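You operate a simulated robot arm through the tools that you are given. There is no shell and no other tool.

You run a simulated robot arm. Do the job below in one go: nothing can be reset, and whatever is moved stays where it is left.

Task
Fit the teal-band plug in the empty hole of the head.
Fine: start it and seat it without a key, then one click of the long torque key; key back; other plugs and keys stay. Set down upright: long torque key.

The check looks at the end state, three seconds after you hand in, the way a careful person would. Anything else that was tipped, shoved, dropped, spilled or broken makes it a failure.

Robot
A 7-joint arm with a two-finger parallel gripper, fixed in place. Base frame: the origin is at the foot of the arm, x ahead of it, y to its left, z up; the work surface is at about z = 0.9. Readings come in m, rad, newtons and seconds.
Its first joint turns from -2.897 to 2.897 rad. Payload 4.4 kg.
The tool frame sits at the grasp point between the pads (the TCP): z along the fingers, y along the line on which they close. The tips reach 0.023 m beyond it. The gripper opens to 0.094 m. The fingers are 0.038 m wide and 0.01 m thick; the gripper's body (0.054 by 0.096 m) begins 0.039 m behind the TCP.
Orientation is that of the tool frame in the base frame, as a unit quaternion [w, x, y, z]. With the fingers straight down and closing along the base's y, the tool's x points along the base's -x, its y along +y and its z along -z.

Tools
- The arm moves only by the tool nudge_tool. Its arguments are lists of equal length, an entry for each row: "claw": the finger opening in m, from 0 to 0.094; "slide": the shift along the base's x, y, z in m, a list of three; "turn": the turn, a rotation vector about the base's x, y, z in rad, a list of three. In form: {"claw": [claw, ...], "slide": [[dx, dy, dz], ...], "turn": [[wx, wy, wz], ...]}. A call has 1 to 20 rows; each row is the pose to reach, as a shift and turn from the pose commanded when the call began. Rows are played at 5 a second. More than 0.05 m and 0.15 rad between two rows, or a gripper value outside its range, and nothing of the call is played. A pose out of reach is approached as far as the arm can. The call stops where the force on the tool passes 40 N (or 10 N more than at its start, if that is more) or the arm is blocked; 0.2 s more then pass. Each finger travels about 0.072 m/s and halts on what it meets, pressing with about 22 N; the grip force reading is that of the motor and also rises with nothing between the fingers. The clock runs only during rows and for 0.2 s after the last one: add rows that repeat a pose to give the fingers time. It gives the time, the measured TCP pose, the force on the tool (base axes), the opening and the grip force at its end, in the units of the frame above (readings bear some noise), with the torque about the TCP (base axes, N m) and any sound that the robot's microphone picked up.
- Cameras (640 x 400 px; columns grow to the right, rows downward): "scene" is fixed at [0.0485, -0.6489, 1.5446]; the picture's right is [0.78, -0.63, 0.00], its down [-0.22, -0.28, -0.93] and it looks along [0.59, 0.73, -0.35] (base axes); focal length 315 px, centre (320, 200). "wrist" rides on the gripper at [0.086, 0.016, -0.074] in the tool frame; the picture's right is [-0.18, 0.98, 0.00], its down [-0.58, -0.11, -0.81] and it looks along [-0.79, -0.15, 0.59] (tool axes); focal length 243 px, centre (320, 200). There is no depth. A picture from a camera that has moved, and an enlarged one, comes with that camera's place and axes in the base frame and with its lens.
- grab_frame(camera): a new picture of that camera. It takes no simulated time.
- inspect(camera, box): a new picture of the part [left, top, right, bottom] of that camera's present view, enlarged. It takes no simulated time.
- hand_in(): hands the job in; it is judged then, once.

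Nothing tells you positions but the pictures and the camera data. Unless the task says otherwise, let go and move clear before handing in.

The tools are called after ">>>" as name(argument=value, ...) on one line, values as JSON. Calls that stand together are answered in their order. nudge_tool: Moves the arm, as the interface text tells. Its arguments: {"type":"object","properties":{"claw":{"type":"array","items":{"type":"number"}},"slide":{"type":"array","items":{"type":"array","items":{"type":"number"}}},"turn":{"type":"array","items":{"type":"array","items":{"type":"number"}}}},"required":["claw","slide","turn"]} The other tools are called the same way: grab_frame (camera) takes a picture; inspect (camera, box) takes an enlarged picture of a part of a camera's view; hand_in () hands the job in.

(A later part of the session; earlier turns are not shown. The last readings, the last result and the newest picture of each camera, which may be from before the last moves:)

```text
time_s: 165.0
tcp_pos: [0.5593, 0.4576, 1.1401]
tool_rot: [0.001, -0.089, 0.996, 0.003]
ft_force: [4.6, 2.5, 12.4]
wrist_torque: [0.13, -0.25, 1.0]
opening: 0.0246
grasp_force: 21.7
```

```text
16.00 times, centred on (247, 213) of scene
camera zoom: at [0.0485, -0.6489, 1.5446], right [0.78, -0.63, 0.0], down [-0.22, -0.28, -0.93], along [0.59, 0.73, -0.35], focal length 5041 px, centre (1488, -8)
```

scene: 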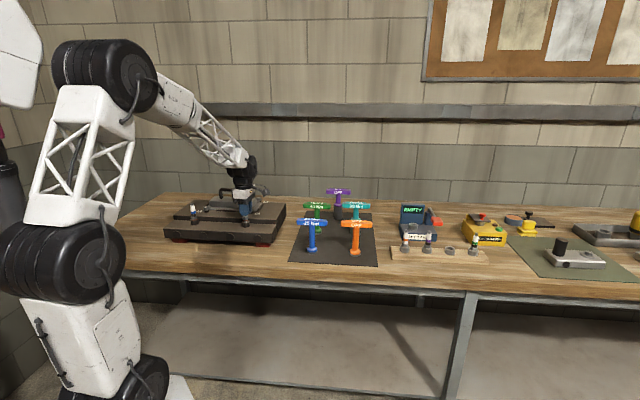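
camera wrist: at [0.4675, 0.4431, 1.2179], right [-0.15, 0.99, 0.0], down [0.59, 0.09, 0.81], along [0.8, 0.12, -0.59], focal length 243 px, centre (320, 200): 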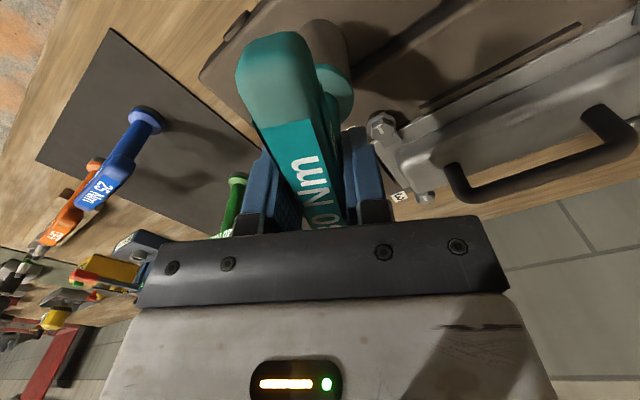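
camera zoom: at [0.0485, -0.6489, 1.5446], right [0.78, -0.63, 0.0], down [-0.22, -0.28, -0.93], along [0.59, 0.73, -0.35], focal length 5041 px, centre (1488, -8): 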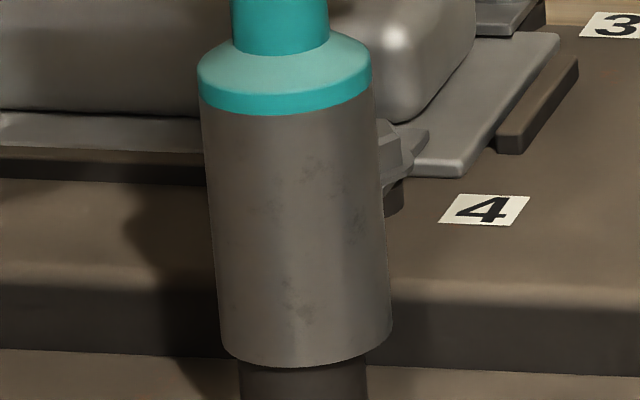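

The contact height hasn't changed, so the plug has not moved. I'll raise in small steps at this angle to see at what height the coupling lets go.

>>> nudge_tool(claw=[0, 0, 0], slide=[[0, 0, 0.001], [0, 0, 0.002], [0, 0, 0.002]], turn=[[0, 0, 0], [0, 0, 0], [0, 0, 0]])

>>> nudge_tool(claw=[0, 0, 0], slide=[[0, 0, 0.001], [0, 0, 0.002], [0, 0, 0.002]], turn=[[0, 0, 0], [0, 0, 0], [0, 0, 0]])

>>> nudge_tool(claw=[0, 0, 0], slide=[[0, 0, 0.001], [0, 0, 0.002], [0, 0, 0.002]], turn=[[0, 0, 0], [0, 0, 0], [0, 0, 0]])

```text
time_s: 165.8
tcp_pos: [0.5591, 0.4575, 1.1405]
tool_rot: [-0.001, -0.09, 0.996, 0.002]
ft_force: [-0.7, -0.3, -4.7]
wrist_torque: [-0.05, 0.03, 1.0]
opening: 0.0243
grasp_force: 22.2
```

```text
time_s: 166.6
tcp_pos: [0.5599, 0.4579, 1.143]
tool_rot: [0.0, -0.091, 0.996, 0.002]
ft_force: [-0.2, -0.2, -6.8]
wrist_torque: [-0.01, 0.03, 0.98]
opening: 0.0243
grasp_force: 22.5
```

```text
time_s: 167.4
tcp_pos: [0.5579, 0.4569, 1.1442]
tool_rot: [0.0, -0.09, 0.996, 0.002]
ft_force: [0.0, 1.0, -6.2]
wrist_torque: [-0.01, -0.03, 1.04]
opening: 0.0247
grasp_force: 22.2
```

>>> nudge_tool(claw=[0, 0, 0], slide=[[0, 0, 0.0015], [0, 0, 0.003], [0, 0, 0.003]], turn=[[0, 0, 0], [0, 0, 0], [0, 0, 0]])

>>> nudge_tool(claw=[0, 0, 0], slide=[[0, 0, 0.0015], [0, 0, 0.003], [0, 0, 0.003]], turn=[[0, 0, 0], [0, 0, 0], [0, 0, 0]])

>>> inspect(camera="scene", box=[238, 203, 256, 223])

```text
time_s: 168.2
tcp_pos: [0.5592, 0.4559, 1.1477]
tool_rot: [0.0, -0.09, 0.996, 0.002]
ft_force: [0.3, -0.6, -6.5]
wrist_torque: [0.0, 0.01, 1.0]
opening: 0.0245
grasp_force: 21.7
```

```text
time_s: 169.0
tcp_pos: [0.5588, 0.4564, 1.1517]
tool_rot: [0.0, -0.09, 0.996, 0.002]
ft_force: [0.3, -0.6, -5.3]
wrist_torque: [0.02, 0.02, 1.0]
opening: 0.0244
grasp_force: 21.4
```

```text
16.00 times, centred on (247, 213) of scene
camera zoom: at [0.0485, -0.6489, 1.5446], right [0.78, -0.63, 0.0], down [-0.22, -0.28, -0.93], along [0.59, 0.73, -0.35], focal length 5041 px, centre (1488, -8)
```

zoom: 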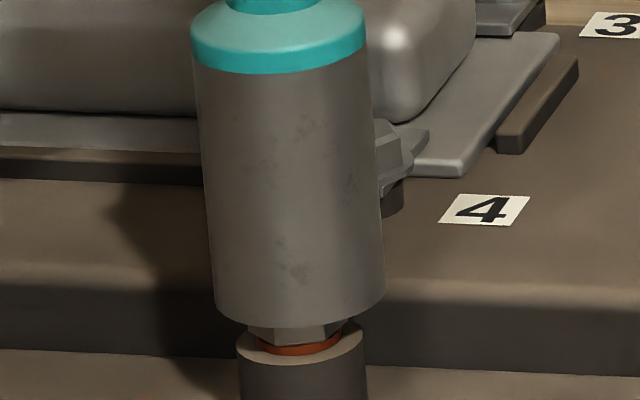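

With the socket raised 12 mm the coupling still carries 1 Nm and the hex is partly visible. I'll zoom in to see whether it is rotated under load.

>>> inspect(camera="scene", box=[243, 215, 253, 222])

>>> nudge_tool(claw=[0, 0, 0], slide=[[0, 0, 0.0015], [0, 0, 0.003], [0, 0, 0.003]], turn=[[0, 0, 0], [0, 0, 0], [0, 0, 0]])

>>> inspect(camera="scene", box=[241, 211, 253, 220])

```text
16.00 times, centred on (248, 218) of scene
camera zoom: at [0.0485, -0.6489, 1.5446], right [0.78, -0.63, 0.0], down [-0.22, -0.28, -0.93], along [0.59, 0.73, -0.35], focal length 5041 px, centre (1472, -96)
```

zoom: 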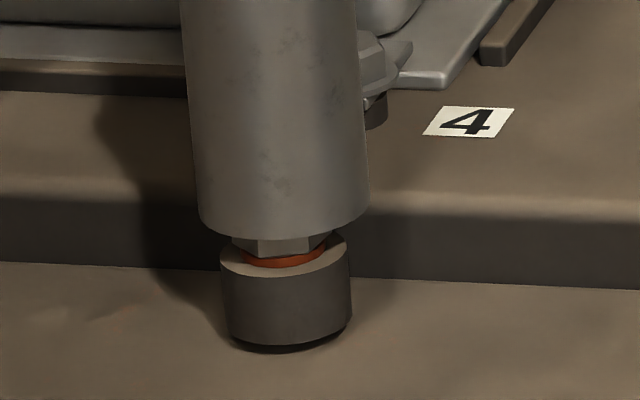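

```text
time_s: 169.8
tcp_pos: [0.5589, 0.4554, 1.1541]
tool_rot: [0.0, -0.09, 0.996, 0.002]
ft_force: [-0.3, -0.1, -6.1]
wrist_torque: [0.0, -0.01, -0.03]
opening: 0.0235
grasp_force: 21.9
```

```text
16.00 times, centred on (247, 216) of scene
camera zoom: at [0.0485, -0.6489, 1.5446], right [0.78, -0.63, 0.0], down [-0.22, -0.28, -0.93], along [0.59, 0.73, -0.35], focal length 5041 px, centre (1488, -48)
```

zoom: 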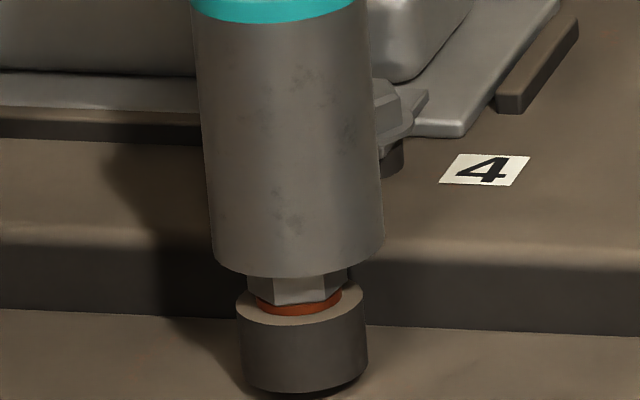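

The hex has not rotated and lets go only when the socket leaves it, so the plug is standing firm against the coupling. I want a clean height comparison against the blue plug in case mine isn't truly seated, so I'll lift the key clear and look.

>>> nudge_tool(claw=[0, 0, 0, 0, 0, 0, 0, 0, 0, 0], slide=[[0, 0, 0.02], [0, 0, 0.045], [0, 0, 0.07], [0, 0, 0.095], [0, 0, 0.12], [0, 0, 0.13], [0.02, -0.03, 0.13], [0.04, -0.06, 0.13], [0.06, -0.09, 0.13], [0.06, -0.09, 0.13]], turn=[[0, 0, 0], [0, 0, 0], [0, 0, 0], [0, 0, 0], [0, 0, 0], [0, 0, 0], [0, 0, 0], [0, 0, 0], [0, 0, 0], [0, 0, 0]])

>>> inspect(camera="scene", box=[238, 200, 258, 222])

>>> inspect(camera="scene", box=[184, 202, 204, 224])

>>> grab_frame(camera="scene")

```text
time_s: 172.0
tcp_pos: [0.6195, 0.3663, 1.285]
tool_rot: [-0.001, -0.09, 0.996, 0.002]
ft_force: [-0.9, -0.2, -5.7]
wrist_torque: [0.01, 0.0, -0.01]
opening: 0.0236
grasp_force: 22.4
```

```text
16.00 times, centred on (248, 211) of scene
camera zoom: at [0.0485, -0.6489, 1.5446], right [0.78, -0.63, 0.0], down [-0.22, -0.28, -0.93], along [0.59, 0.73, -0.35], focal length 5041 px, centre (1472, 24)
```

zoom: 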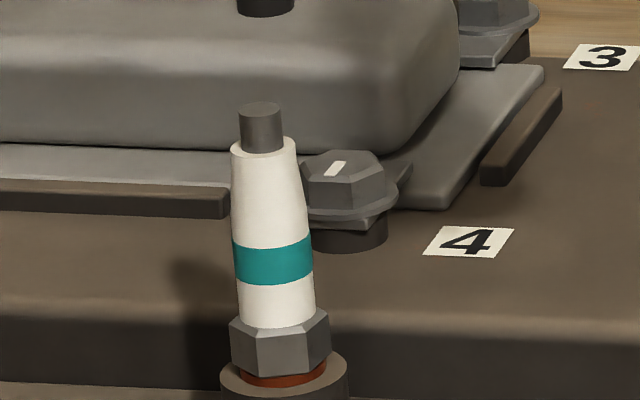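

```text
16.00 times, centred on (194, 213) of scene
camera zoom: at [0.0485, -0.6489, 1.5446], right [0.78, -0.63, 0.0], down [-0.22, -0.28, -0.93], along [0.59, 0.73, -0.35], focal length 5041 px, centre (2336, -8)
```

zoom: 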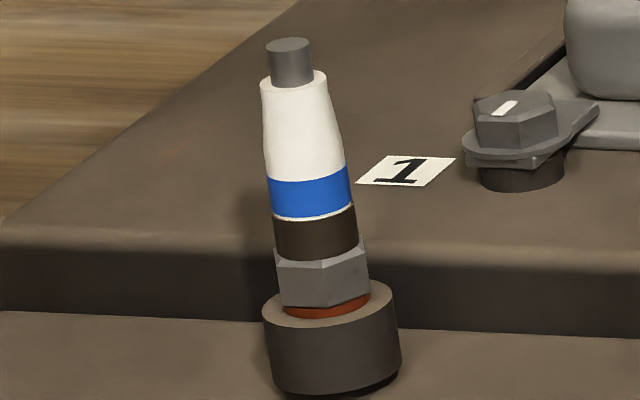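

```text
taken
```

scene: 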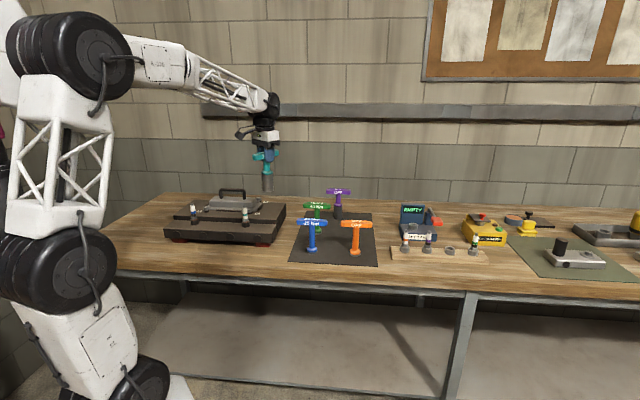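

Normalised for distance, my plug sits at the same height as the blue one, so it is properly seated. In every attempt so far the socket was nearly unloaded when the torque peaked. I'll go back over the plug and this time press firmly down while turning, with better centring.

>>> nudge_tool(claw=[0, 0, 0, 0, 0, 0, 0, 0, 0, 0, 0, 0, 0, 0, 0, 0, 0, 0, 0, 0], slide=[[0, 0, 0], [0, 0, 0], [0, 0, 0], [0, 0, 0], [0, 0, 0], [0, 0, 0], [0, 0, 0], [0, 0, 0], [0, 0, 0], [0, 0, 0], [0, 0, 0], [0, 0, 0], [-0.01, 0.015, 0], [-0.02, 0.03, 0], [-0.03, 0.045, 0], [-0.04, 0.06, 0], [-0.05, 0.075, 0], [-0.06, 0.085, 0], [-0.0652, 0.0904, 0], [-0.0652, 0.0904, 0]], turn=[[0, 0, 0.147], [0, 0, 0.294], [0, 0, 0.441], [0, 0, 0.588], [0, 0, 0.735], [0, 0, 0.882], [0, 0, 1.029], [0, 0, 1.176], [0, 0, 1.323], [0, 0, 1.47], [0, 0, 1.617], [0, 0, 1.764], [0, 0, 1.911], [0, 0, 2.058], [0, 0, 2.205], [0, 0, 2.352], [0, 0, 2.499], [0, 0, 2.646], [0, 0, 2.793], [0, 0, 2.8]])

>>> inspect(camera="scene", box=[234, 180, 266, 222])

>>> inspect(camera="wrist", box=[270, 0, 370, 60])

```text
time_s: 176.2
tcp_pos: [0.554, 0.4578, 1.2833]
tool_rot: [0.002, 0.997, -0.08, 0.0]
ft_force: [-0.3, -0.1, -6.0]
wrist_torque: [0.0, 0.02, -0.04]
opening: 0.0233
grasp_force: 21.7
```

```text
9.52 times, centred on (250, 201) of scene
camera zoom: at [0.0485, -0.6489, 1.5446], right [0.78, -0.63, 0.0], down [-0.22, -0.28, -0.93], along [0.59, 0.73, -0.35], focal length 3001 px, centre (987, 190)
```

zoom: 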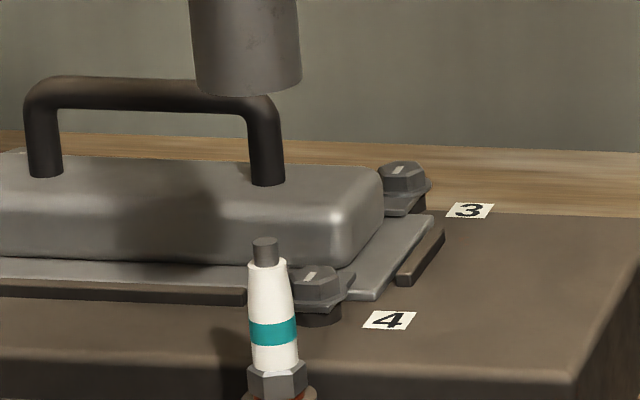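

```text
6.40 times, centred on (320, 30) of wrist
camera zoom: at [0.6365, 0.4275, 1.3595], right [-0.34, -0.94, 0.0], down [-0.56, 0.2, 0.81], along [-0.76, 0.27, -0.59], focal length 1553 px, centre (320, 1288)
```

zoom: 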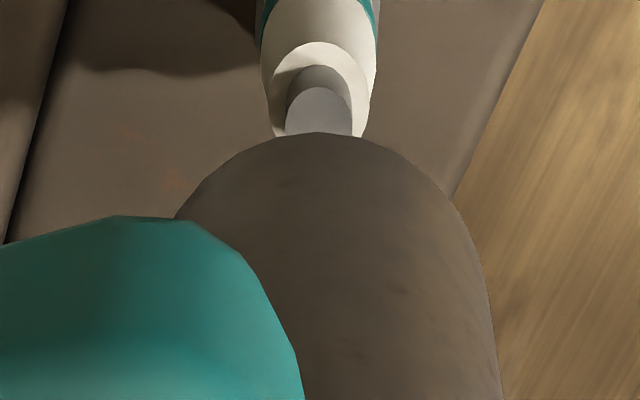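

It's centred in both views. I'll lower to contact, then turn through the range keeping a firm downward press.

>>> nudge_tool(claw=[0, 0, 0, 0, 0, 0, 0, 0, 0, 0], slide=[[0.0003, -0.0002, -0.03], [0.0003, -0.0002, -0.06], [0.0003, -0.0002, -0.09], [0.0003, -0.0002, -0.115], [0.0003, -0.0002, -0.13], [0.0003, -0.0002, -0.138], [0.0003, -0.0002, -0.141], [0.0003, -0.0002, -0.143], [0.0003, -0.0002, -0.1438], [0.0003, -0.0002, -0.1438]], turn=[[0, 0, 0], [0, 0, 0], [0, 0, 0], [0, 0, 0], [0, 0, 0], [0, 0, 0], [0, 0, 0], [0, 0, 0], [0, 0, 0], [0, 0, 0]])

>>> inspect(camera="scene", box=[238, 203, 256, 223])

```text
time_s: 178.4
tcp_pos: [0.5543, 0.4566, 1.1412]
tool_rot: [0.002, 0.997, -0.082, 0.0]
ft_force: [0.0, -1.4, 0.2]
wrist_torque: [-0.09, 0.05, -0.02]
opening: 0.0238
grasp_force: 21.9
```

```text
16.00 times, centred on (247, 213) of scene
camera zoom: at [0.0485, -0.6489, 1.5446], right [0.78, -0.63, 0.0], down [-0.22, -0.28, -0.93], along [0.59, 0.73, -0.35], focal length 5041 px, centre (1488, -8)
```

zoom: 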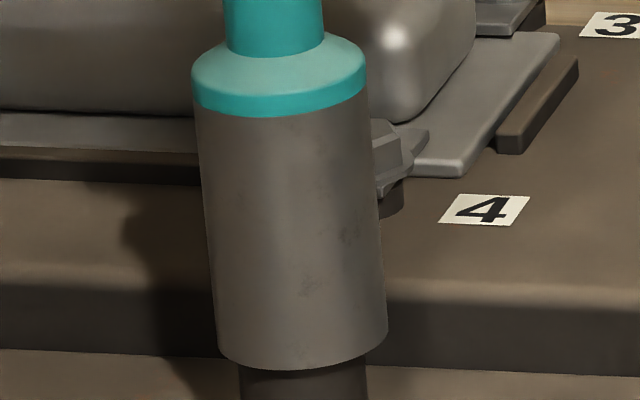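

>>> nudge_tool(claw=[0, 0, 0, 0, 0, 0, 0], slide=[[0, 0, -0.0004], [0, 0, -0.0008], [4e-05, 0.00016, -0.0008], [8e-05, 0.00031, -0.0008], [0.00015, 0.00046, -0.0008], [0.00022, 0.0006, -0.0008], [0.00022, 0.0006, -0.0008]], turn=[[0, 0, 0], [0, 0, 0], [0, 0, -0.1], [0, 0, -0.2], [0, 0, -0.3], [0, 0, -0.4], [0, 0, -0.4]])

>>> nudge_tool(claw=[0, 0, 0, 0, 0], slide=[[0.0001, 0.00013, -0.0001], [0.0002, 0.00025, -0.0002], [0.00032, 0.00036, -0.0003], [0.00044, 0.00046, -0.0004], [0.00044, 0.00046, -0.0004]], turn=[[0, 0, -0.1], [0, 0, -0.2], [0, 0, -0.3], [0, 0, -0.4], [0, 0, -0.4]])

```text
time_s: 180.0
tcp_pos: [0.5541, 0.458, 1.1402]
tool_rot: [0.002, 0.961, -0.278, -0.001]
ft_force: [0.8, -0.2, 18.3]
wrist_torque: [-0.03, -0.04, 0.41]
opening: 0.0239
grasp_force: 21.6
```

```text
time_s: 181.2
tcp_pos: [0.5551, 0.4584, 1.1397]
tool_rot: [0.001, 0.886, -0.464, -0.001]
ft_force: [-0.4, 3.1, 19.5]
wrist_torque: [0.14, 0.0, 0.55]
opening: 0.0238
grasp_force: 21.8
```

>>> nudge_tool(claw=[0, 0, 0, 0, 0], slide=[[0.00014, 8e-05, -0.0001], [0.00028, 0.00015, -0.0002], [0.00043, 0.0002, -0.0003], [0.00058, 0.00025, -0.0004], [0.00058, 0.00025, -0.0004]], turn=[[0, 0, -0.1], [0, 0, -0.2], [0, 0, -0.3], [0, 0, -0.4], [0, 0, -0.4]])

>>> nudge_tool(claw=[0, 0, 0, 0, 0, 0], slide=[[0.00016, 2e-05, -0.0001], [0.00032, 4e-05, -0.0002], [0.00048, 3e-05, -0.0003], [0.00064, 1e-05, -0.0004], [0.00064, 1e-05, -0.0004], [0.00064, 1e-05, -0.0004]], turn=[[0, 0, -0.1], [0, 0, -0.2], [0, 0, -0.3], [0, 0, -0.4], [0, 0, -0.4], [0, 0, -0.4]])

>>> inspect(camera="scene", box=[238, 203, 256, 223])

```text
time_s: 182.4
tcp_pos: [0.555, 0.4575, 1.1377]
tool_rot: [0.001, 0.777, -0.63, -0.002]
ft_force: [-1.8, 0.6, 13.2]
wrist_torque: [0.02, 0.12, 0.99]
opening: 0.0269
grasp_force: 21.9
```

```text
time_s: 183.8
tcp_pos: [0.5567, 0.4575, 1.1374]
tool_rot: [-0.001, -0.636, 0.772, 0.0]
ft_force: [-0.9, 0.4, 8.2]
wrist_torque: [0.02, 0.01, 1.0]
opening: 0.0268
grasp_force: 22.5
```

```text
16.00 times, centred on (247, 213) of scene
camera zoom: at [0.0485, -0.6489, 1.5446], right [0.78, -0.63, 0.0], down [-0.22, -0.28, -0.93], along [0.59, 0.73, -0.35], focal length 5041 px, centre (1488, -8)
```

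zoom: 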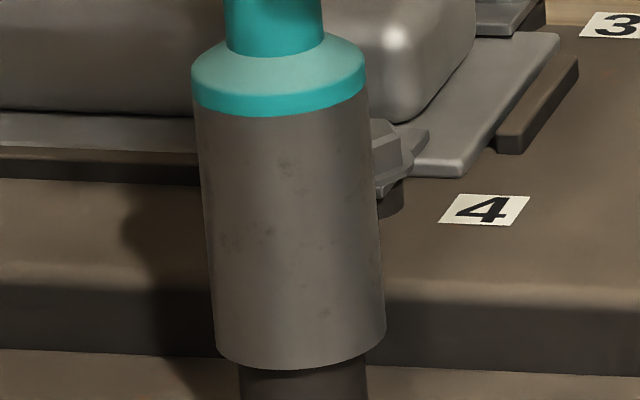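

The opening jumped to 27 mm, so the bar may have shifted in the pads. I'll check the grip.

>>> inspect(camera="wrist", box=[220, 20, 400, 240])

>>> inspect(camera="scene", box=[230, 165, 270, 220])

```text
1.82 times, centred on (310, 130) of wrist
camera zoom: at [0.5243, 0.3759, 1.2138], right [-0.93, 0.37, 0.0], down [0.22, 0.55, 0.81], along [0.29, 0.75, -0.59], focal length 441 px, centre (338, 327)
```

zoom: 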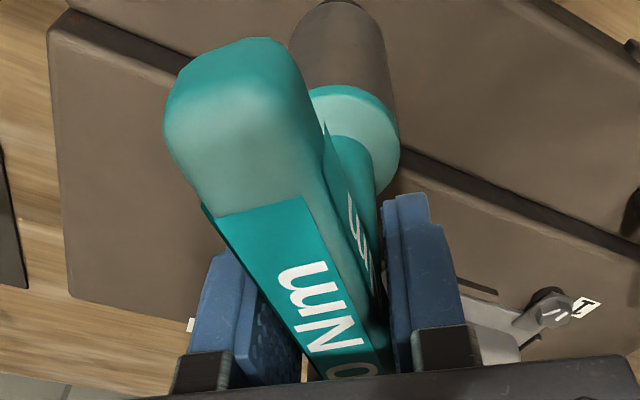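

```text
7.27 times, centred on (250, 192) of scene
camera zoom: at [0.0485, -0.6489, 1.5446], right [0.78, -0.63, 0.0], down [-0.22, -0.28, -0.93], along [0.59, 0.73, -0.35], focal length 2292 px, centre (829, 254)
```

zoom: 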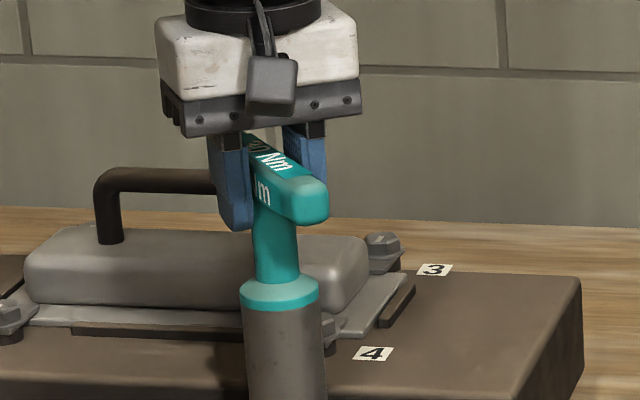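

The bar has twisted about 8° and slid up in the pads, so I need a better grip. I'll unwind back to the start angle so nothing is loaded, then let go and regrip while the key stands on the plug.

>>> nudge_tool(claw=[0, 0, 0, 0, 0, 0, 0, 0, 0, 0, 0, 0, 0], slide=[[-0.00018, 0, 0.0003], [-0.0004, -4e-05, 0.0005], [-0.00064, -1e-05, 0.0007], [-0.0008, -0.00013, 0.0008], [-0.001, -0.00022, 0.0009], [-0.00122, -0.00026, 0.001], [-0.0014, -0.0004, 0.001], [-0.0015, -0.0005, 0.001], [-0.0016, -0.0007, 0.001], [-0.0017, -0.0009, 0.001], [-0.0018, -0.0011, 0.001], [-0.00188, -0.0013, 0.001], [-0.00188, -0.0013, 0.001]], turn=[[0, 0, 0.135], [0, 0, 0.27], [0, 0, 0.4], [0, 0, 0.53], [0, 0, 0.66], [0, 0, 0.8], [0, 0, 0.93], [0, 0, 1.06], [0, 0, 1.2], [0, 0, 1.33], [0, 0, 1.46], [0, 0, 1.6], [0, 0, 1.6]])

>>> inspect(camera="wrist", box=[220, 20, 400, 240])

>>> inspect(camera="scene", box=[230, 165, 270, 220])

```text
time_s: 186.6
tcp_pos: [0.5538, 0.4563, 1.1384]
tool_rot: [0.002, 0.997, -0.08, 0.0]
ft_force: [0.1, 1.0, -2.3]
wrist_torque: [0.05, -0.04, 0.01]
opening: 0.0237
grasp_force: 21.6
```

```text
1.82 times, centred on (310, 130) of wrist
camera zoom: at [0.6369, 0.4272, 1.2146], right [-0.34, -0.94, 0.0], down [-0.56, 0.2, 0.81], along [-0.76, 0.27, -0.59], focal length 441 px, centre (338, 327)
```

zoom: 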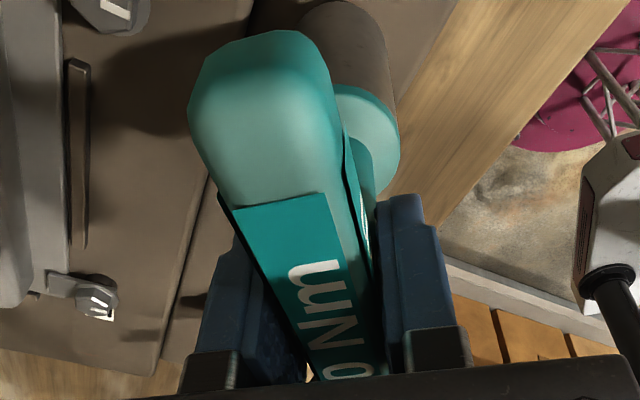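

```text
7.27 times, centred on (250, 192) of scene
camera zoom: at [0.0485, -0.6489, 1.5446], right [0.78, -0.63, 0.0], down [-0.22, -0.28, -0.93], along [0.59, 0.73, -0.35], focal length 2292 px, centre (829, 254)
```

zoom: 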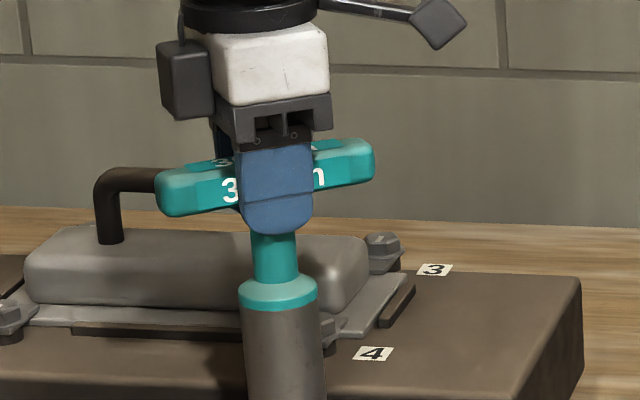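

Unwinding brought the torque back to exactly zero and the bar re-squared itself in the pads, so all of this is elastic. I'll make a very small counter-clockwise test to see whether the coupling is symmetric.

>>> nudge_tool(claw=[0, 0, 0, 0], slide=[[0, 0, 0], [0, 0, 0], [0, 0, 0], [0, 0, 0]], turn=[[0, 0, 0.05], [0, 0, 0.1], [0, 0, 0.1], [0, 0, 0.1]])

>>> nudge_tool(claw=[0, 0, 0, 0], slide=[[0, 0, 0], [0, 0, 0], [0, 0, 0], [0, 0, 0]], turn=[[0, 0, -0.05], [0, 0, -0.1], [0, 0, -0.1], [0, 0, -0.1]])

```text
time_s: 187.6
tcp_pos: [0.5547, 0.4567, 1.1397]
tool_rot: [0.001, 1.0, -0.03, 0.0]
ft_force: [0.2, 0.4, -5.5]
wrist_torque: [0.01, 0.01, 0.01]
opening: 0.0237
grasp_force: 21.5
```

```text
time_s: 188.6
tcp_pos: [0.5542, 0.457, 1.1382]
tool_rot: [0.001, 0.997, -0.081, 0.001]
ft_force: [-0.8, 1.1, -3.4]
wrist_torque: [0.02, 0.05, 0.14]
opening: 0.0237
grasp_force: 21.7
```

Counter-clockwise the key ratchets freely and clockwise it re-latches, so it is a ratcheting coupling. I'll try one brisk, continuous clockwise pull rather than creeping.

>>> nudge_tool(claw=[0, 0, 0, 0, 0, 0, 0, 0, 0, 0], slide=[[6e-05, 0.0002, 0], [0.00014, 0.00042, 0], [0.00025, 0.00063, 0], [0.0004, 0.00082, 0], [0.00058, 0.00099, 0], [0.00077, 0.00112, 0], [0.00098, 0.00122, 0], [0.0012, 0.0013, 0], [0.00142, 0.00134, 0], [0.00142, 0.00134, 0]], turn=[[0, 0, -0.149], [0, 0, -0.298], [0, 0, -0.447], [0, 0, -0.596], [0, 0, -0.745], [0, 0, -0.894], [0, 0, -1.043], [0, 0, -1.192], [0, 0, -1.341], [0, 0, -1.341]])

```text
time_s: 190.8
tcp_pos: [0.556, 0.4595, 1.1394]
tool_rot: [0.001, 0.73, -0.683, -0.001]
ft_force: [-0.7, -0.2, -5.7]
wrist_torque: [-0.01, 0.01, 1.02]
opening: 0.024
grasp_force: 22.1
```

No click from a fast pull either. The coupling survives partial lifting, so I'll raise the socket about 10 mm to expose the hex while loaded and watch directly whether it moves as I turn.

>>> nudge_tool(claw=[0, 0, 0, 0, 0, 0], slide=[[0, 0, 0.002], [0, 0, 0.004], [0, 0, 0.006], [0, 0, 0.008], [0, 0, 0.0105], [0, 0, 0.0105]], turn=[[0, 0, 0], [0, 0, 0], [0, 0, 0], [0, 0, 0], [0, 0, 0], [0, 0, 0]])

>>> inspect(camera="scene", box=[241, 213, 253, 222])

>>> nudge_tool(claw=[0, 0, 0, 0, 0, 0, 0, 0], slide=[[-0.0002, 0, 0], [-0.0004, -0.0001, 0], [-0.0006, -0.0002, 0], [-0.0008, -0.0003, 0], [-0.001, -0.0005, 0], [-0.0011, -0.0006, 0], [-0.0012, -0.0007, 0], [-0.0012, -0.0007, 0]], turn=[[0, 0, 0.14], [0, 0, 0.28], [0, 0, 0.42], [0, 0, 0.56], [0, 0, 0.7], [0, 0, 0.84], [0, 0, 0.95], [0, 0, 0.95]])

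>>> inspect(camera="scene", box=[241, 213, 253, 222])

```text
time_s: 192.2
tcp_pos: [0.555, 0.4573, 1.1494]
tool_rot: [0.001, 0.731, -0.683, -0.001]
ft_force: [0.3, -0.7, -5.9]
wrist_torque: [-0.02, -0.02, 1.01]
opening: 0.0245
grasp_force: 22.2
```

```text
16.00 times, centred on (247, 218) of scene
camera zoom: at [0.0485, -0.6489, 1.5446], right [0.78, -0.63, 0.0], down [-0.22, -0.28, -0.93], along [0.59, 0.73, -0.35], focal length 5041 px, centre (1488, -80)
```

zoom: 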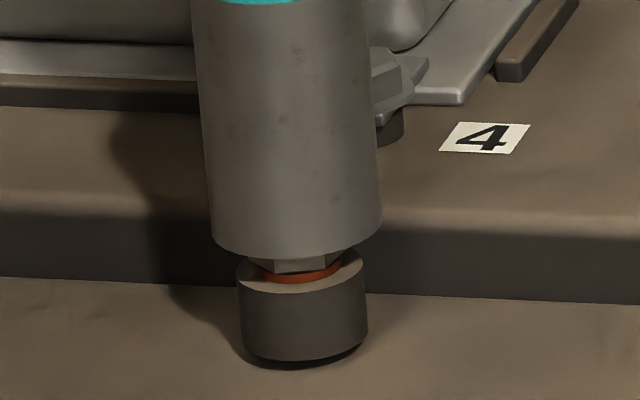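

```text
time_s: 194.0
tcp_pos: [0.5556, 0.4572, 1.1482]
tool_rot: [0.001, 0.962, -0.272, -0.001]
ft_force: [0.0, 0.4, -5.7]
wrist_torque: [0.0, -0.02, 0.4]
opening: 0.0239
grasp_force: 21.9
```

```text
16.00 times, centred on (247, 218) of scene
camera zoom: at [0.0485, -0.6489, 1.5446], right [0.78, -0.63, 0.0], down [-0.22, -0.28, -0.93], along [0.59, 0.73, -0.35], focal length 5041 px, centre (1488, -80)
```

zoom: 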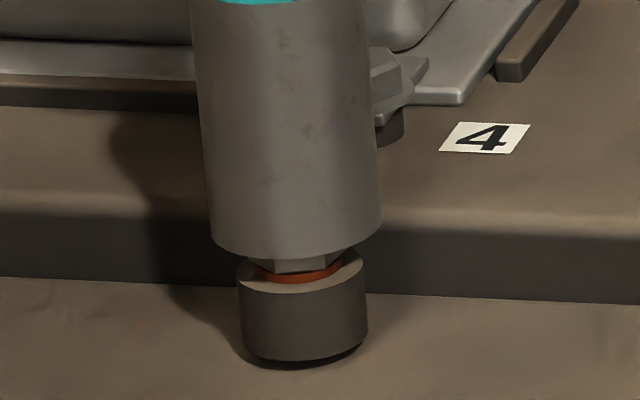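

The hex is plainly fixed while the key winds against it. My rigid grip may be keeping the socket from settling fully, so I'll unwind, lower, and let go so the key can self-seat on the plug by its own weight.

>>> nudge_tool(claw=[0, 0, 0, 0, 0, 0, 0, 0, 0], slide=[[-0.0001, -0.0002, 0], [-0.0002, -0.0004, 0], [-0.0002, -0.0006, 0], [-0.0002, -0.0006, -0.003], [-0.0002, -0.0006, -0.006], [-0.0002, -0.0006, -0.009], [-0.0002, -0.0006, -0.0105], [-0.0002, -0.0006, -0.0105], [-0.0002, -0.0006, -0.0105]], turn=[[0, 0, 0.14], [0, 0, 0.28], [0, 0, 0.42], [0, 0, 0.42], [0, 0, 0.42], [0, 0, 0.42], [0, 0, 0.42], [0, 0, 0.42], [0, 0, 0.42]])

>>> inspect(camera="scene", box=[230, 165, 270, 225])

```text
time_s: 196.0
tcp_pos: [0.5535, 0.4578, 1.1388]
tool_rot: [0.002, 0.998, -0.066, 0.0]
ft_force: [0.5, -0.1, -5.4]
wrist_torque: [0.0, 0.01, 0.12]
opening: 0.0239
grasp_force: 21.8
```

```text
6.67 times, centred on (250, 195) of scene
camera zoom: at [0.0485, -0.6489, 1.5446], right [0.78, -0.63, 0.0], down [-0.22, -0.28, -0.93], along [0.59, 0.73, -0.35], focal length 2101 px, centre (787, 233)
```

zoom: 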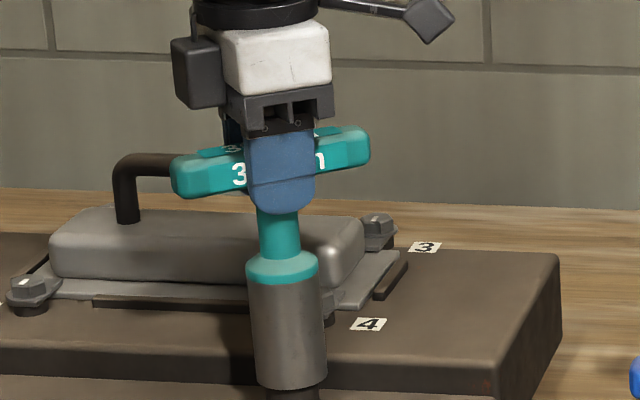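

>>> nudge_tool(claw=[0, 0, 0.026, 0.03, 0.04, 0.05, 0.05, 0.05], slide=[[0, 0, 0], [0, 0, 0], [0, 0, 0], [0, 0, 0], [0, 0, 0], [0, 0, 0], [0, 0, 0], [0, 0, 0]], turn=[[0, 0, 0.07], [0, 0, 0.12], [0, 0, 0.12], [0, 0, 0.12], [0, 0, 0.12], [0, 0, 0.12], [0, 0, 0.12], [0, 0, 0.12]])

>>> inspect(camera="scene", box=[230, 165, 270, 225])

>>> inspect(camera="scene", box=[238, 203, 256, 223])

>>> inspect(camera="wrist", box=[200, 0, 420, 240])

```text
time_s: 197.8
tcp_pos: [0.5551, 0.4562, 1.1388]
tool_rot: [0.002, 1.0, -0.007, 0.0]
ft_force: [-0.1, -0.4, -0.1]
wrist_torque: [-0.04, 0.02, 0.03]
opening: 0.0499
grasp_force: 0.0
```

```text
6.67 times, centred on (250, 195) of scene
camera zoom: at [0.0485, -0.6489, 1.5446], right [0.78, -0.63, 0.0], down [-0.22, -0.28, -0.93], along [0.59, 0.73, -0.35], focal length 2101 px, centre (787, 233)
```

zoom: 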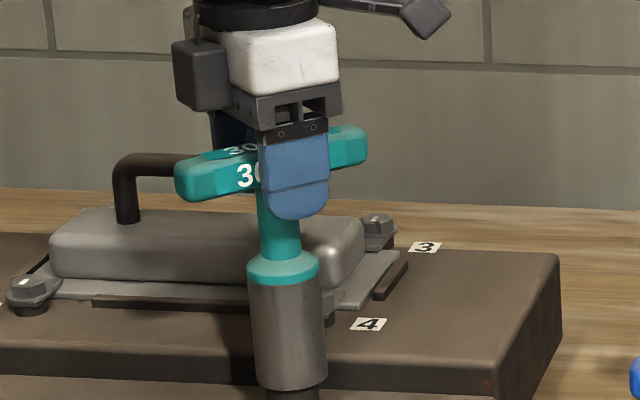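

```text
16.00 times, centred on (247, 213) of scene
camera zoom: at [0.0485, -0.6489, 1.5446], right [0.78, -0.63, 0.0], down [-0.22, -0.28, -0.93], along [0.59, 0.73, -0.35], focal length 5041 px, centre (1488, -8)
```

zoom: 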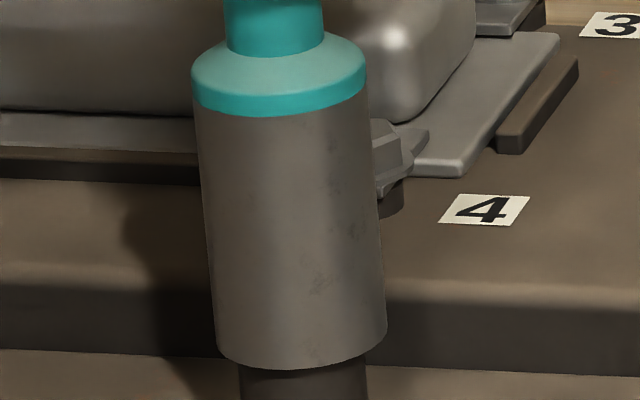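

```text
1.67 times, centred on (310, 120) of wrist
camera zoom: at [0.641, 0.4393, 1.2148], right [-0.2, -0.98, 0.0], down [-0.58, 0.12, 0.81], along [-0.79, 0.16, -0.59], focal length 404 px, centre (337, 333)
```

zoom: 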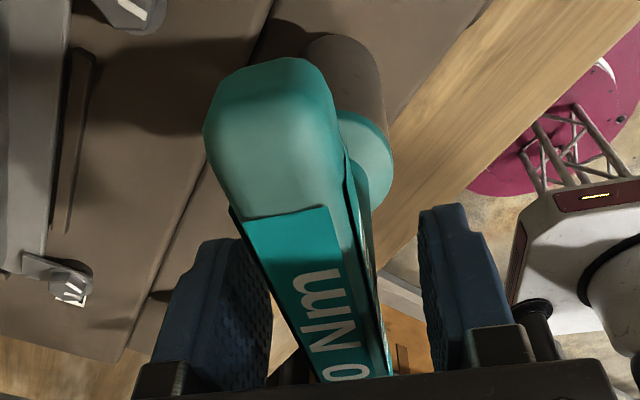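

The key stands stably on the plug at its natural depth. My hex comparisons may have been fooled by 60° symmetry, so I'll regrip and do a cleaner check. I'll wind to about 1 Nm, raise to expose the hex, then turn exactly 30° more and compare.

>>> nudge_tool(claw=[0.03, 0.0, 0.0, 0.0, 0.0], slide=[[0, 0, 0], [0, 0, 0], [0, 0, 0], [0, 0, 0], [0, 0, 0]], turn=[[0, 0, 0], [0, 0, 0], [0, 0, 0], [0, 0, 0], [0, 0, 0]])

>>> inspect(camera="wrist", box=[220, 20, 400, 240])

>>> inspect(camera="scene", box=[230, 165, 270, 225])

```text
time_s: 199.0
tcp_pos: [0.5556, 0.4575, 1.1391]
tool_rot: [0.002, 1.0, -0.007, 0.001]
ft_force: [-1.3, 1.2, 0.4]
wrist_torque: [0.09, -0.02, -0.01]
opening: 0.0239
grasp_force: 22.0
```

```text
1.82 times, centred on (310, 130) of wrist
camera zoom: at [0.641, 0.4393, 1.2147], right [-0.2, -0.98, 0.0], down [-0.58, 0.12, 0.81], along [-0.79, 0.16, -0.59], focal length 441 px, centre (338, 327)
```

zoom: 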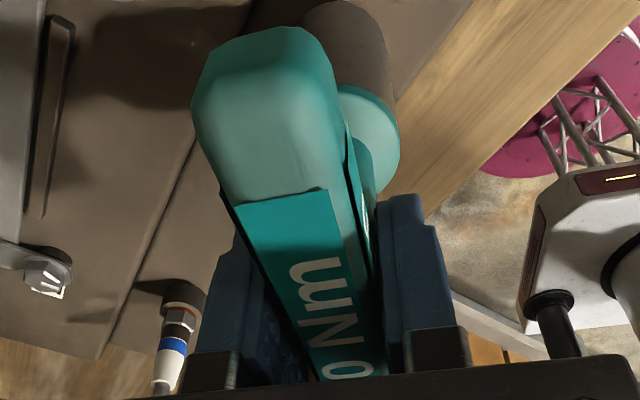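

```text
6.67 times, centred on (250, 195) of scene
camera zoom: at [0.0485, -0.6489, 1.5446], right [0.78, -0.63, 0.0], down [-0.22, -0.28, -0.93], along [0.59, 0.73, -0.35], focal length 2101 px, centre (787, 233)
```

zoom: 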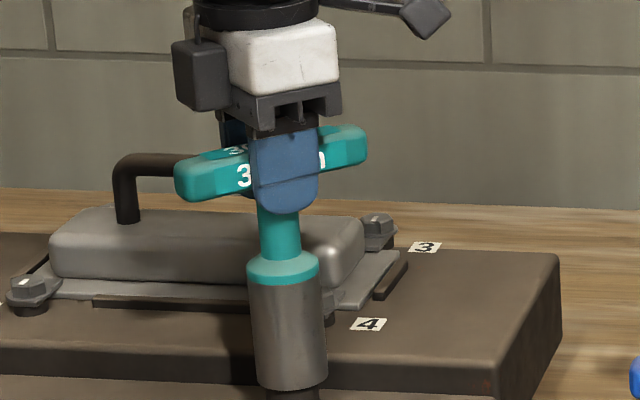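

>>> nudge_tool(claw=[0, 0, 0, 0, 0, 0, 0, 0, 0, 0, 0, 0, 0], slide=[[2e-05, 0.0002, 0.0002], [6e-05, 0.00042, 0.0003], [0.00012, 0.00063, 0.0004], [0.00022, 0.00083, 0.0004], [0.00034, 0.001, 0.0004], [0.00049, 0.00116, 0.0004], [0.00066, 0.00129, 0.0004], [0.00084, 0.0014, 0.0004], [0.00102, 0.0015, 0.0004], [0.00102, 0.0015, 0.003], [0.00102, 0.0015, 0.006], [0.00102, 0.0015, 0.0095], [0.00102, 0.0015, 0.0095]], turn=[[0, 0, -0.135], [0, 0, -0.27], [0, 0, -0.405], [0, 0, -0.54], [0, 0, -0.675], [0, 0, -0.81], [0, 0, -0.945], [0, 0, -1.08], [0, 0, -1.2], [0, 0, -1.2], [0, 0, -1.2], [0, 0, -1.2], [0, 0, -1.2]])

>>> inspect(camera="scene", box=[241, 214, 253, 222])

>>> nudge_tool(claw=[0, 0, 0, 0, 0], slide=[[0.00018, 4e-05, 0], [0.00037, 6e-05, 0], [0.00056, 6e-05, 0], [0.00083, 3e-05, 0], [0.00083, 3e-05, 0]], turn=[[0, 0, -0.12], [0, 0, -0.25], [0, 0, -0.38], [0, 0, -0.52], [0, 0, -0.52]])

>>> inspect(camera="scene", box=[241, 214, 253, 222])

```text
time_s: 201.8
tcp_pos: [0.5555, 0.4582, 1.1481]
tool_rot: [0.001, 0.822, -0.57, -0.001]
ft_force: [-0.6, -0.3, -5.5]
wrist_torque: [0.0, -0.01, 0.98]
opening: 0.024
grasp_force: 22.3
```

```text
16.00 times, centred on (247, 218) of scene
camera zoom: at [0.0485, -0.6489, 1.5446], right [0.78, -0.63, 0.0], down [-0.22, -0.28, -0.93], along [0.59, 0.73, -0.35], focal length 5041 px, centre (1488, -88)
```

zoom: 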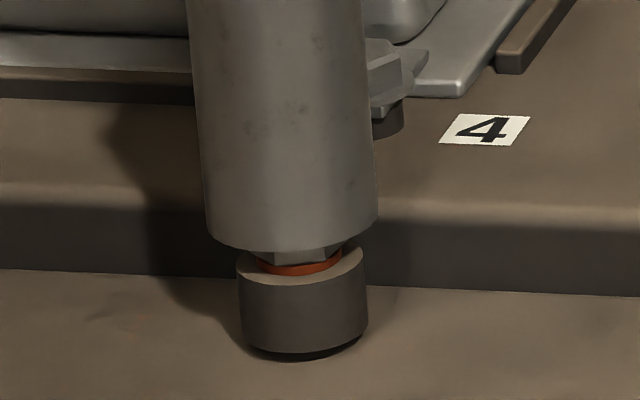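

```text
time_s: 203.0
tcp_pos: [0.555, 0.4581, 1.1488]
tool_rot: [-0.002, -0.647, 0.762, 0.002]
ft_force: [1.0, 0.4, -6.4]
wrist_torque: [0.03, -0.04, 0.98]
opening: 0.0239
grasp_force: 21.5
```

```text
16.00 times, centred on (247, 218) of scene
camera zoom: at [0.0485, -0.6489, 1.5446], right [0.78, -0.63, 0.0], down [-0.22, -0.28, -0.93], along [0.59, 0.73, -0.35], focal length 5041 px, centre (1488, -88)
```

zoom: 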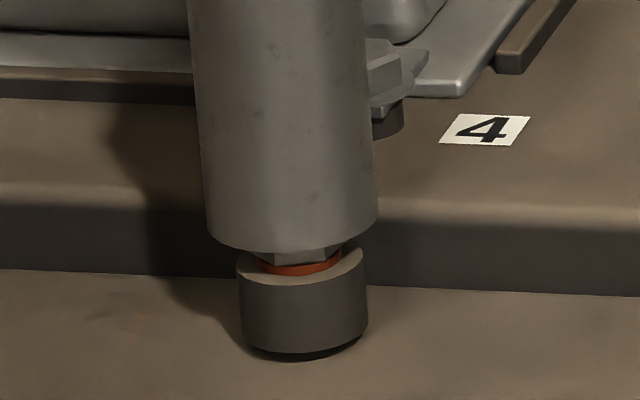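

The hex is identical before and after 30°, so the plug is static and the key slips above its limit. I also notice the plateau at 0.375 Nm and the cap at 1.00 Nm scale like 30 and 80, so the key's mechanism may be yielding at its setting. Before any more turning I should check the plug by hand, so I'll unwind, lift off, and return the key to its mat spot.

>>> nudge_tool(claw=[0, 0, 0, 0, 0, 0, 0, 0, 0, 0, 0, 0, 0, 0, 0, 0, 0, 0, 0, 0], slide=[[-0.00025, 0, 0], [-0.0005, -5e-05, 0], [-0.0007, -5e-05, 0], [-0.0009, -0.00015, 0], [-0.0011, -0.00025, 0], [-0.0013, -0.0004, 0], [-0.0015, -0.00055, 0], [-0.0016, -0.0007, 0], [-0.0017, -0.0009, 0], [-0.0018, -0.0011, 0], [-0.00185, -0.0013, 0], [-0.00185, -0.0015, 0], [-0.00185, -0.0015, 0], [-0.00185, -0.0015, 0.005], [-0.00185, -0.0015, 0.02], [-0.00185, -0.0015, 0.045], [-0.00185, -0.0015, 0.07], [-0.00185, -0.0015, 0.1], [-0.00185, -0.0015, 0.135], [-0.00185, -0.0015, 0.135]], turn=[[0, 0, 0.145], [0, 0, 0.29], [0, 0, 0.435], [0, 0, 0.58], [0, 0, 0.725], [0, 0, 0.87], [0, 0, 1.015], [0, 0, 1.16], [0, 0, 1.305], [0, 0, 1.45], [0, 0, 1.595], [0, 0, 1.72], [0, 0, 1.72], [0, 0, 1.72], [0, 0, 1.72], [0, 0, 1.72], [0, 0, 1.72], [0, 0, 1.72], [0, 0, 1.72], [0, 0, 1.72]])

>>> inspect(camera="scene", box=[210, 150, 290, 225])

```text
time_s: 207.2
tcp_pos: [0.5557, 0.4563, 1.2827]
tool_rot: [0.001, 1.0, -0.006, 0.0]
ft_force: [-0.7, -0.8, -6.3]
wrist_torque: [0.03, 0.06, -0.01]
opening: 0.0236
grasp_force: 22.3
```

```text
5.33 times, centred on (250, 188) of scene
camera zoom: at [0.0485, -0.6489, 1.5446], right [0.78, -0.63, 0.0], down [-0.22, -0.28, -0.93], along [0.59, 0.73, -0.35], focal length 1680 px, centre (693, 267)
```

zoom: 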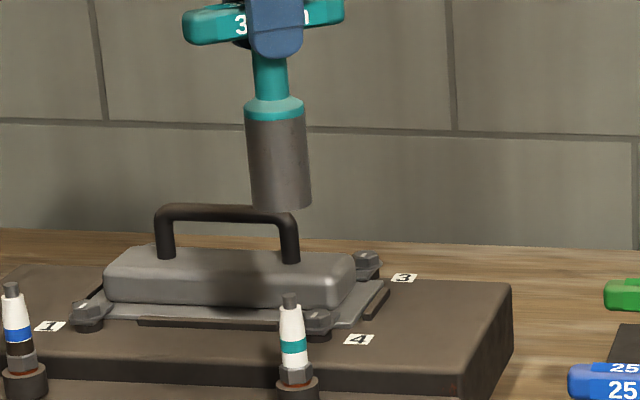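

>>> nudge_tool(claw=[0, 0, 0, 0, 0, 0, 0, 0, 0, 0, 0, 0, 0, 0], slide=[[0.034, -0.019, 0], [0.068, -0.038, 0], [0.102, -0.057, 0], [0.136, -0.076, 0], [0.17, -0.095, 0], [0.204, -0.114, 0], [0.238, -0.133, 0], [0.272, -0.152, 0], [0.306, -0.171, 0], [0.34, -0.19, 0], [0.372, -0.208, 0], [0.395, -0.22, 0], [0.4077, -0.2275, 0], [0.4077, -0.2275, 0]], turn=[[0, 0, -0.062], [0, 0, -0.124], [0, 0, -0.186], [0, 0, -0.248], [0, 0, -0.31], [0, 0, -0.372], [0, 0, -0.434], [0, 0, -0.496], [0, 0, -0.558], [0, 0, -0.62], [0, 0, -0.682], [0, 0, -0.744], [0, 0, -0.8], [0, 0, -0.8]])

>>> inspect(camera="scene", box=[300, 130, 400, 260])

>>> inspect(camera="wrist", box=[220, 0, 420, 240])

```text
time_s: 210.2
tcp_pos: [0.9637, 0.2294, 1.2849]
tool_rot: [0.001, 0.919, -0.395, -0.001]
ft_force: [0.5, -0.5, -5.4]
wrist_torque: [0.02, 0.01, 0.0]
opening: 0.0238
grasp_force: 22.4
```

```text
3.08 times, centred on (350, 195) of scene
camera zoom: at [0.0485, -0.6489, 1.5446], right [0.78, -0.63, 0.0], down [-0.22, -0.28, -0.93], along [0.59, 0.73, -0.35], focal length 970 px, centre (228, 215)
```

zoom: 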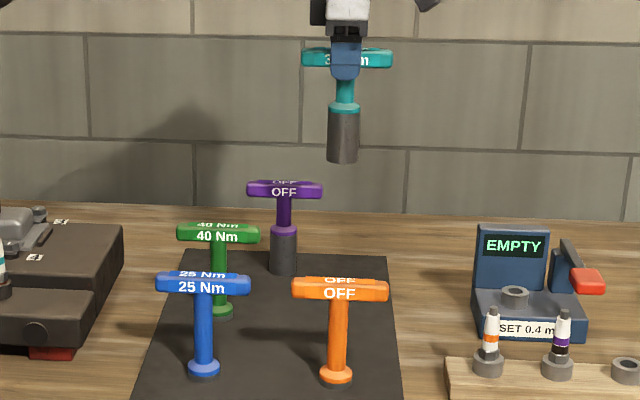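

```text
1.67 times, centred on (320, 120) of wrist
camera zoom: at [1.0104, 0.1558, 1.3596], right [-0.84, -0.54, 0.0], down [-0.32, 0.5, 0.81], along [-0.44, 0.68, -0.59], focal length 404 px, centre (320, 333)
```

zoom: 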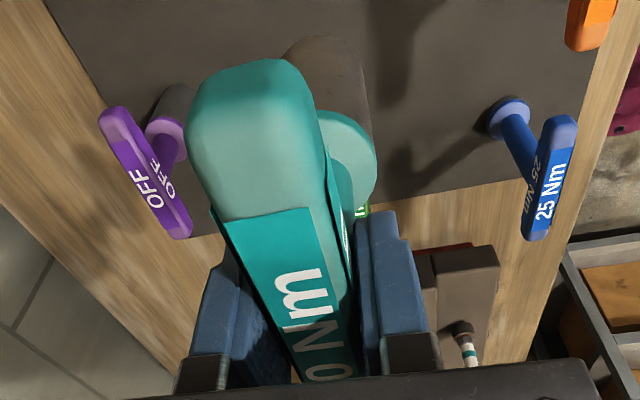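

The key is over its spot. I'll lower it toward the mat.

>>> nudge_tool(claw=[0, 0, 0, 0, 0, 0, 0, 0, 0], slide=[[-0.0005, 0, -0.04], [-0.0005, 0, -0.08], [-0.0005, 0, -0.12], [-0.0005, 0, -0.16], [-0.0005, 0, -0.195], [-0.0005, 0, -0.22], [-0.0005, 0, -0.232], [-0.0005, 0, -0.238], [-0.0005, 0, -0.238]], turn=[[0, 0, 0], [0, 0, 0], [0, 0, 0], [0, 0, 0], [0, 0, 0], [0, 0, 0], [0, 0, 0], [0, 0, 0], [0, 0, 0]])

>>> inspect(camera="scene", box=[320, 190, 390, 250])

```text
time_s: 212.2
tcp_pos: [0.9615, 0.2281, 1.0445]
tool_rot: [0.002, 0.919, -0.395, -0.001]
ft_force: [0.8, 0.4, -6.2]
wrist_torque: [0.05, -0.01, -0.02]
opening: 0.0237
grasp_force: 21.6
```

```text
6.67 times, centred on (355, 220) of scene
camera zoom: at [0.0485, -0.6489, 1.5446], right [0.78, -0.63, 0.0], down [-0.22, -0.28, -0.93], along [0.59, 0.73, -0.35], focal length 2101 px, centre (87, 67)
```

zoom: 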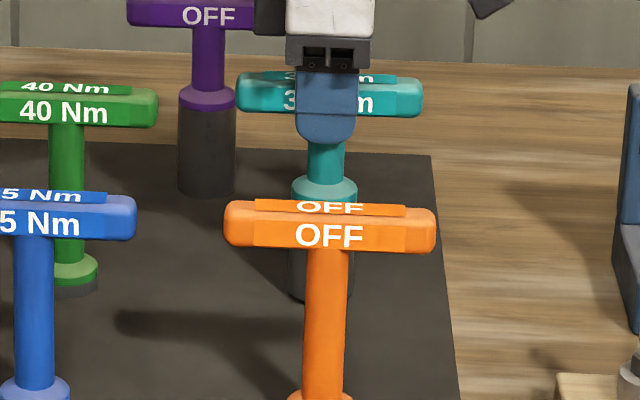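

>>> nudge_tool(claw=[0, 0, 0, 0, 0], slide=[[0, 0, -0.001], [0, 0, -0.002], [0, 0, -0.003], [0, 0, -0.004], [0, 0, -0.004]], turn=[[0, 0, 0], [0, 0, 0], [0, 0, 0], [0, 0, 0], [0, 0, 0]])

>>> nudge_tool(claw=[0, 0, 0, 0], slide=[[0, 0, -0.001], [0, 0, -0.002], [0, 0, -0.003], [0, 0, -0.003]], turn=[[0, 0, 0], [0, 0, 0], [0, 0, 0], [0, 0, 0]])

```text
time_s: 213.4
tcp_pos: [0.962, 0.2293, 1.0402]
tool_rot: [0.001, 0.918, -0.396, 0.0]
ft_force: [1.0, -0.4, -7.4]
wrist_torque: [0.01, -0.02, 0.0]
opening: 0.0236
grasp_force: 21.9
```

```text
time_s: 214.4
tcp_pos: [0.962, 0.2288, 1.04]
tool_rot: [0.001, 0.919, -0.395, 0.0]
ft_force: [-5.2, -4.1, 19.5]
wrist_torque: [-0.21, 0.23, -0.02]
opening: 0.0238
grasp_force: 22.0
```

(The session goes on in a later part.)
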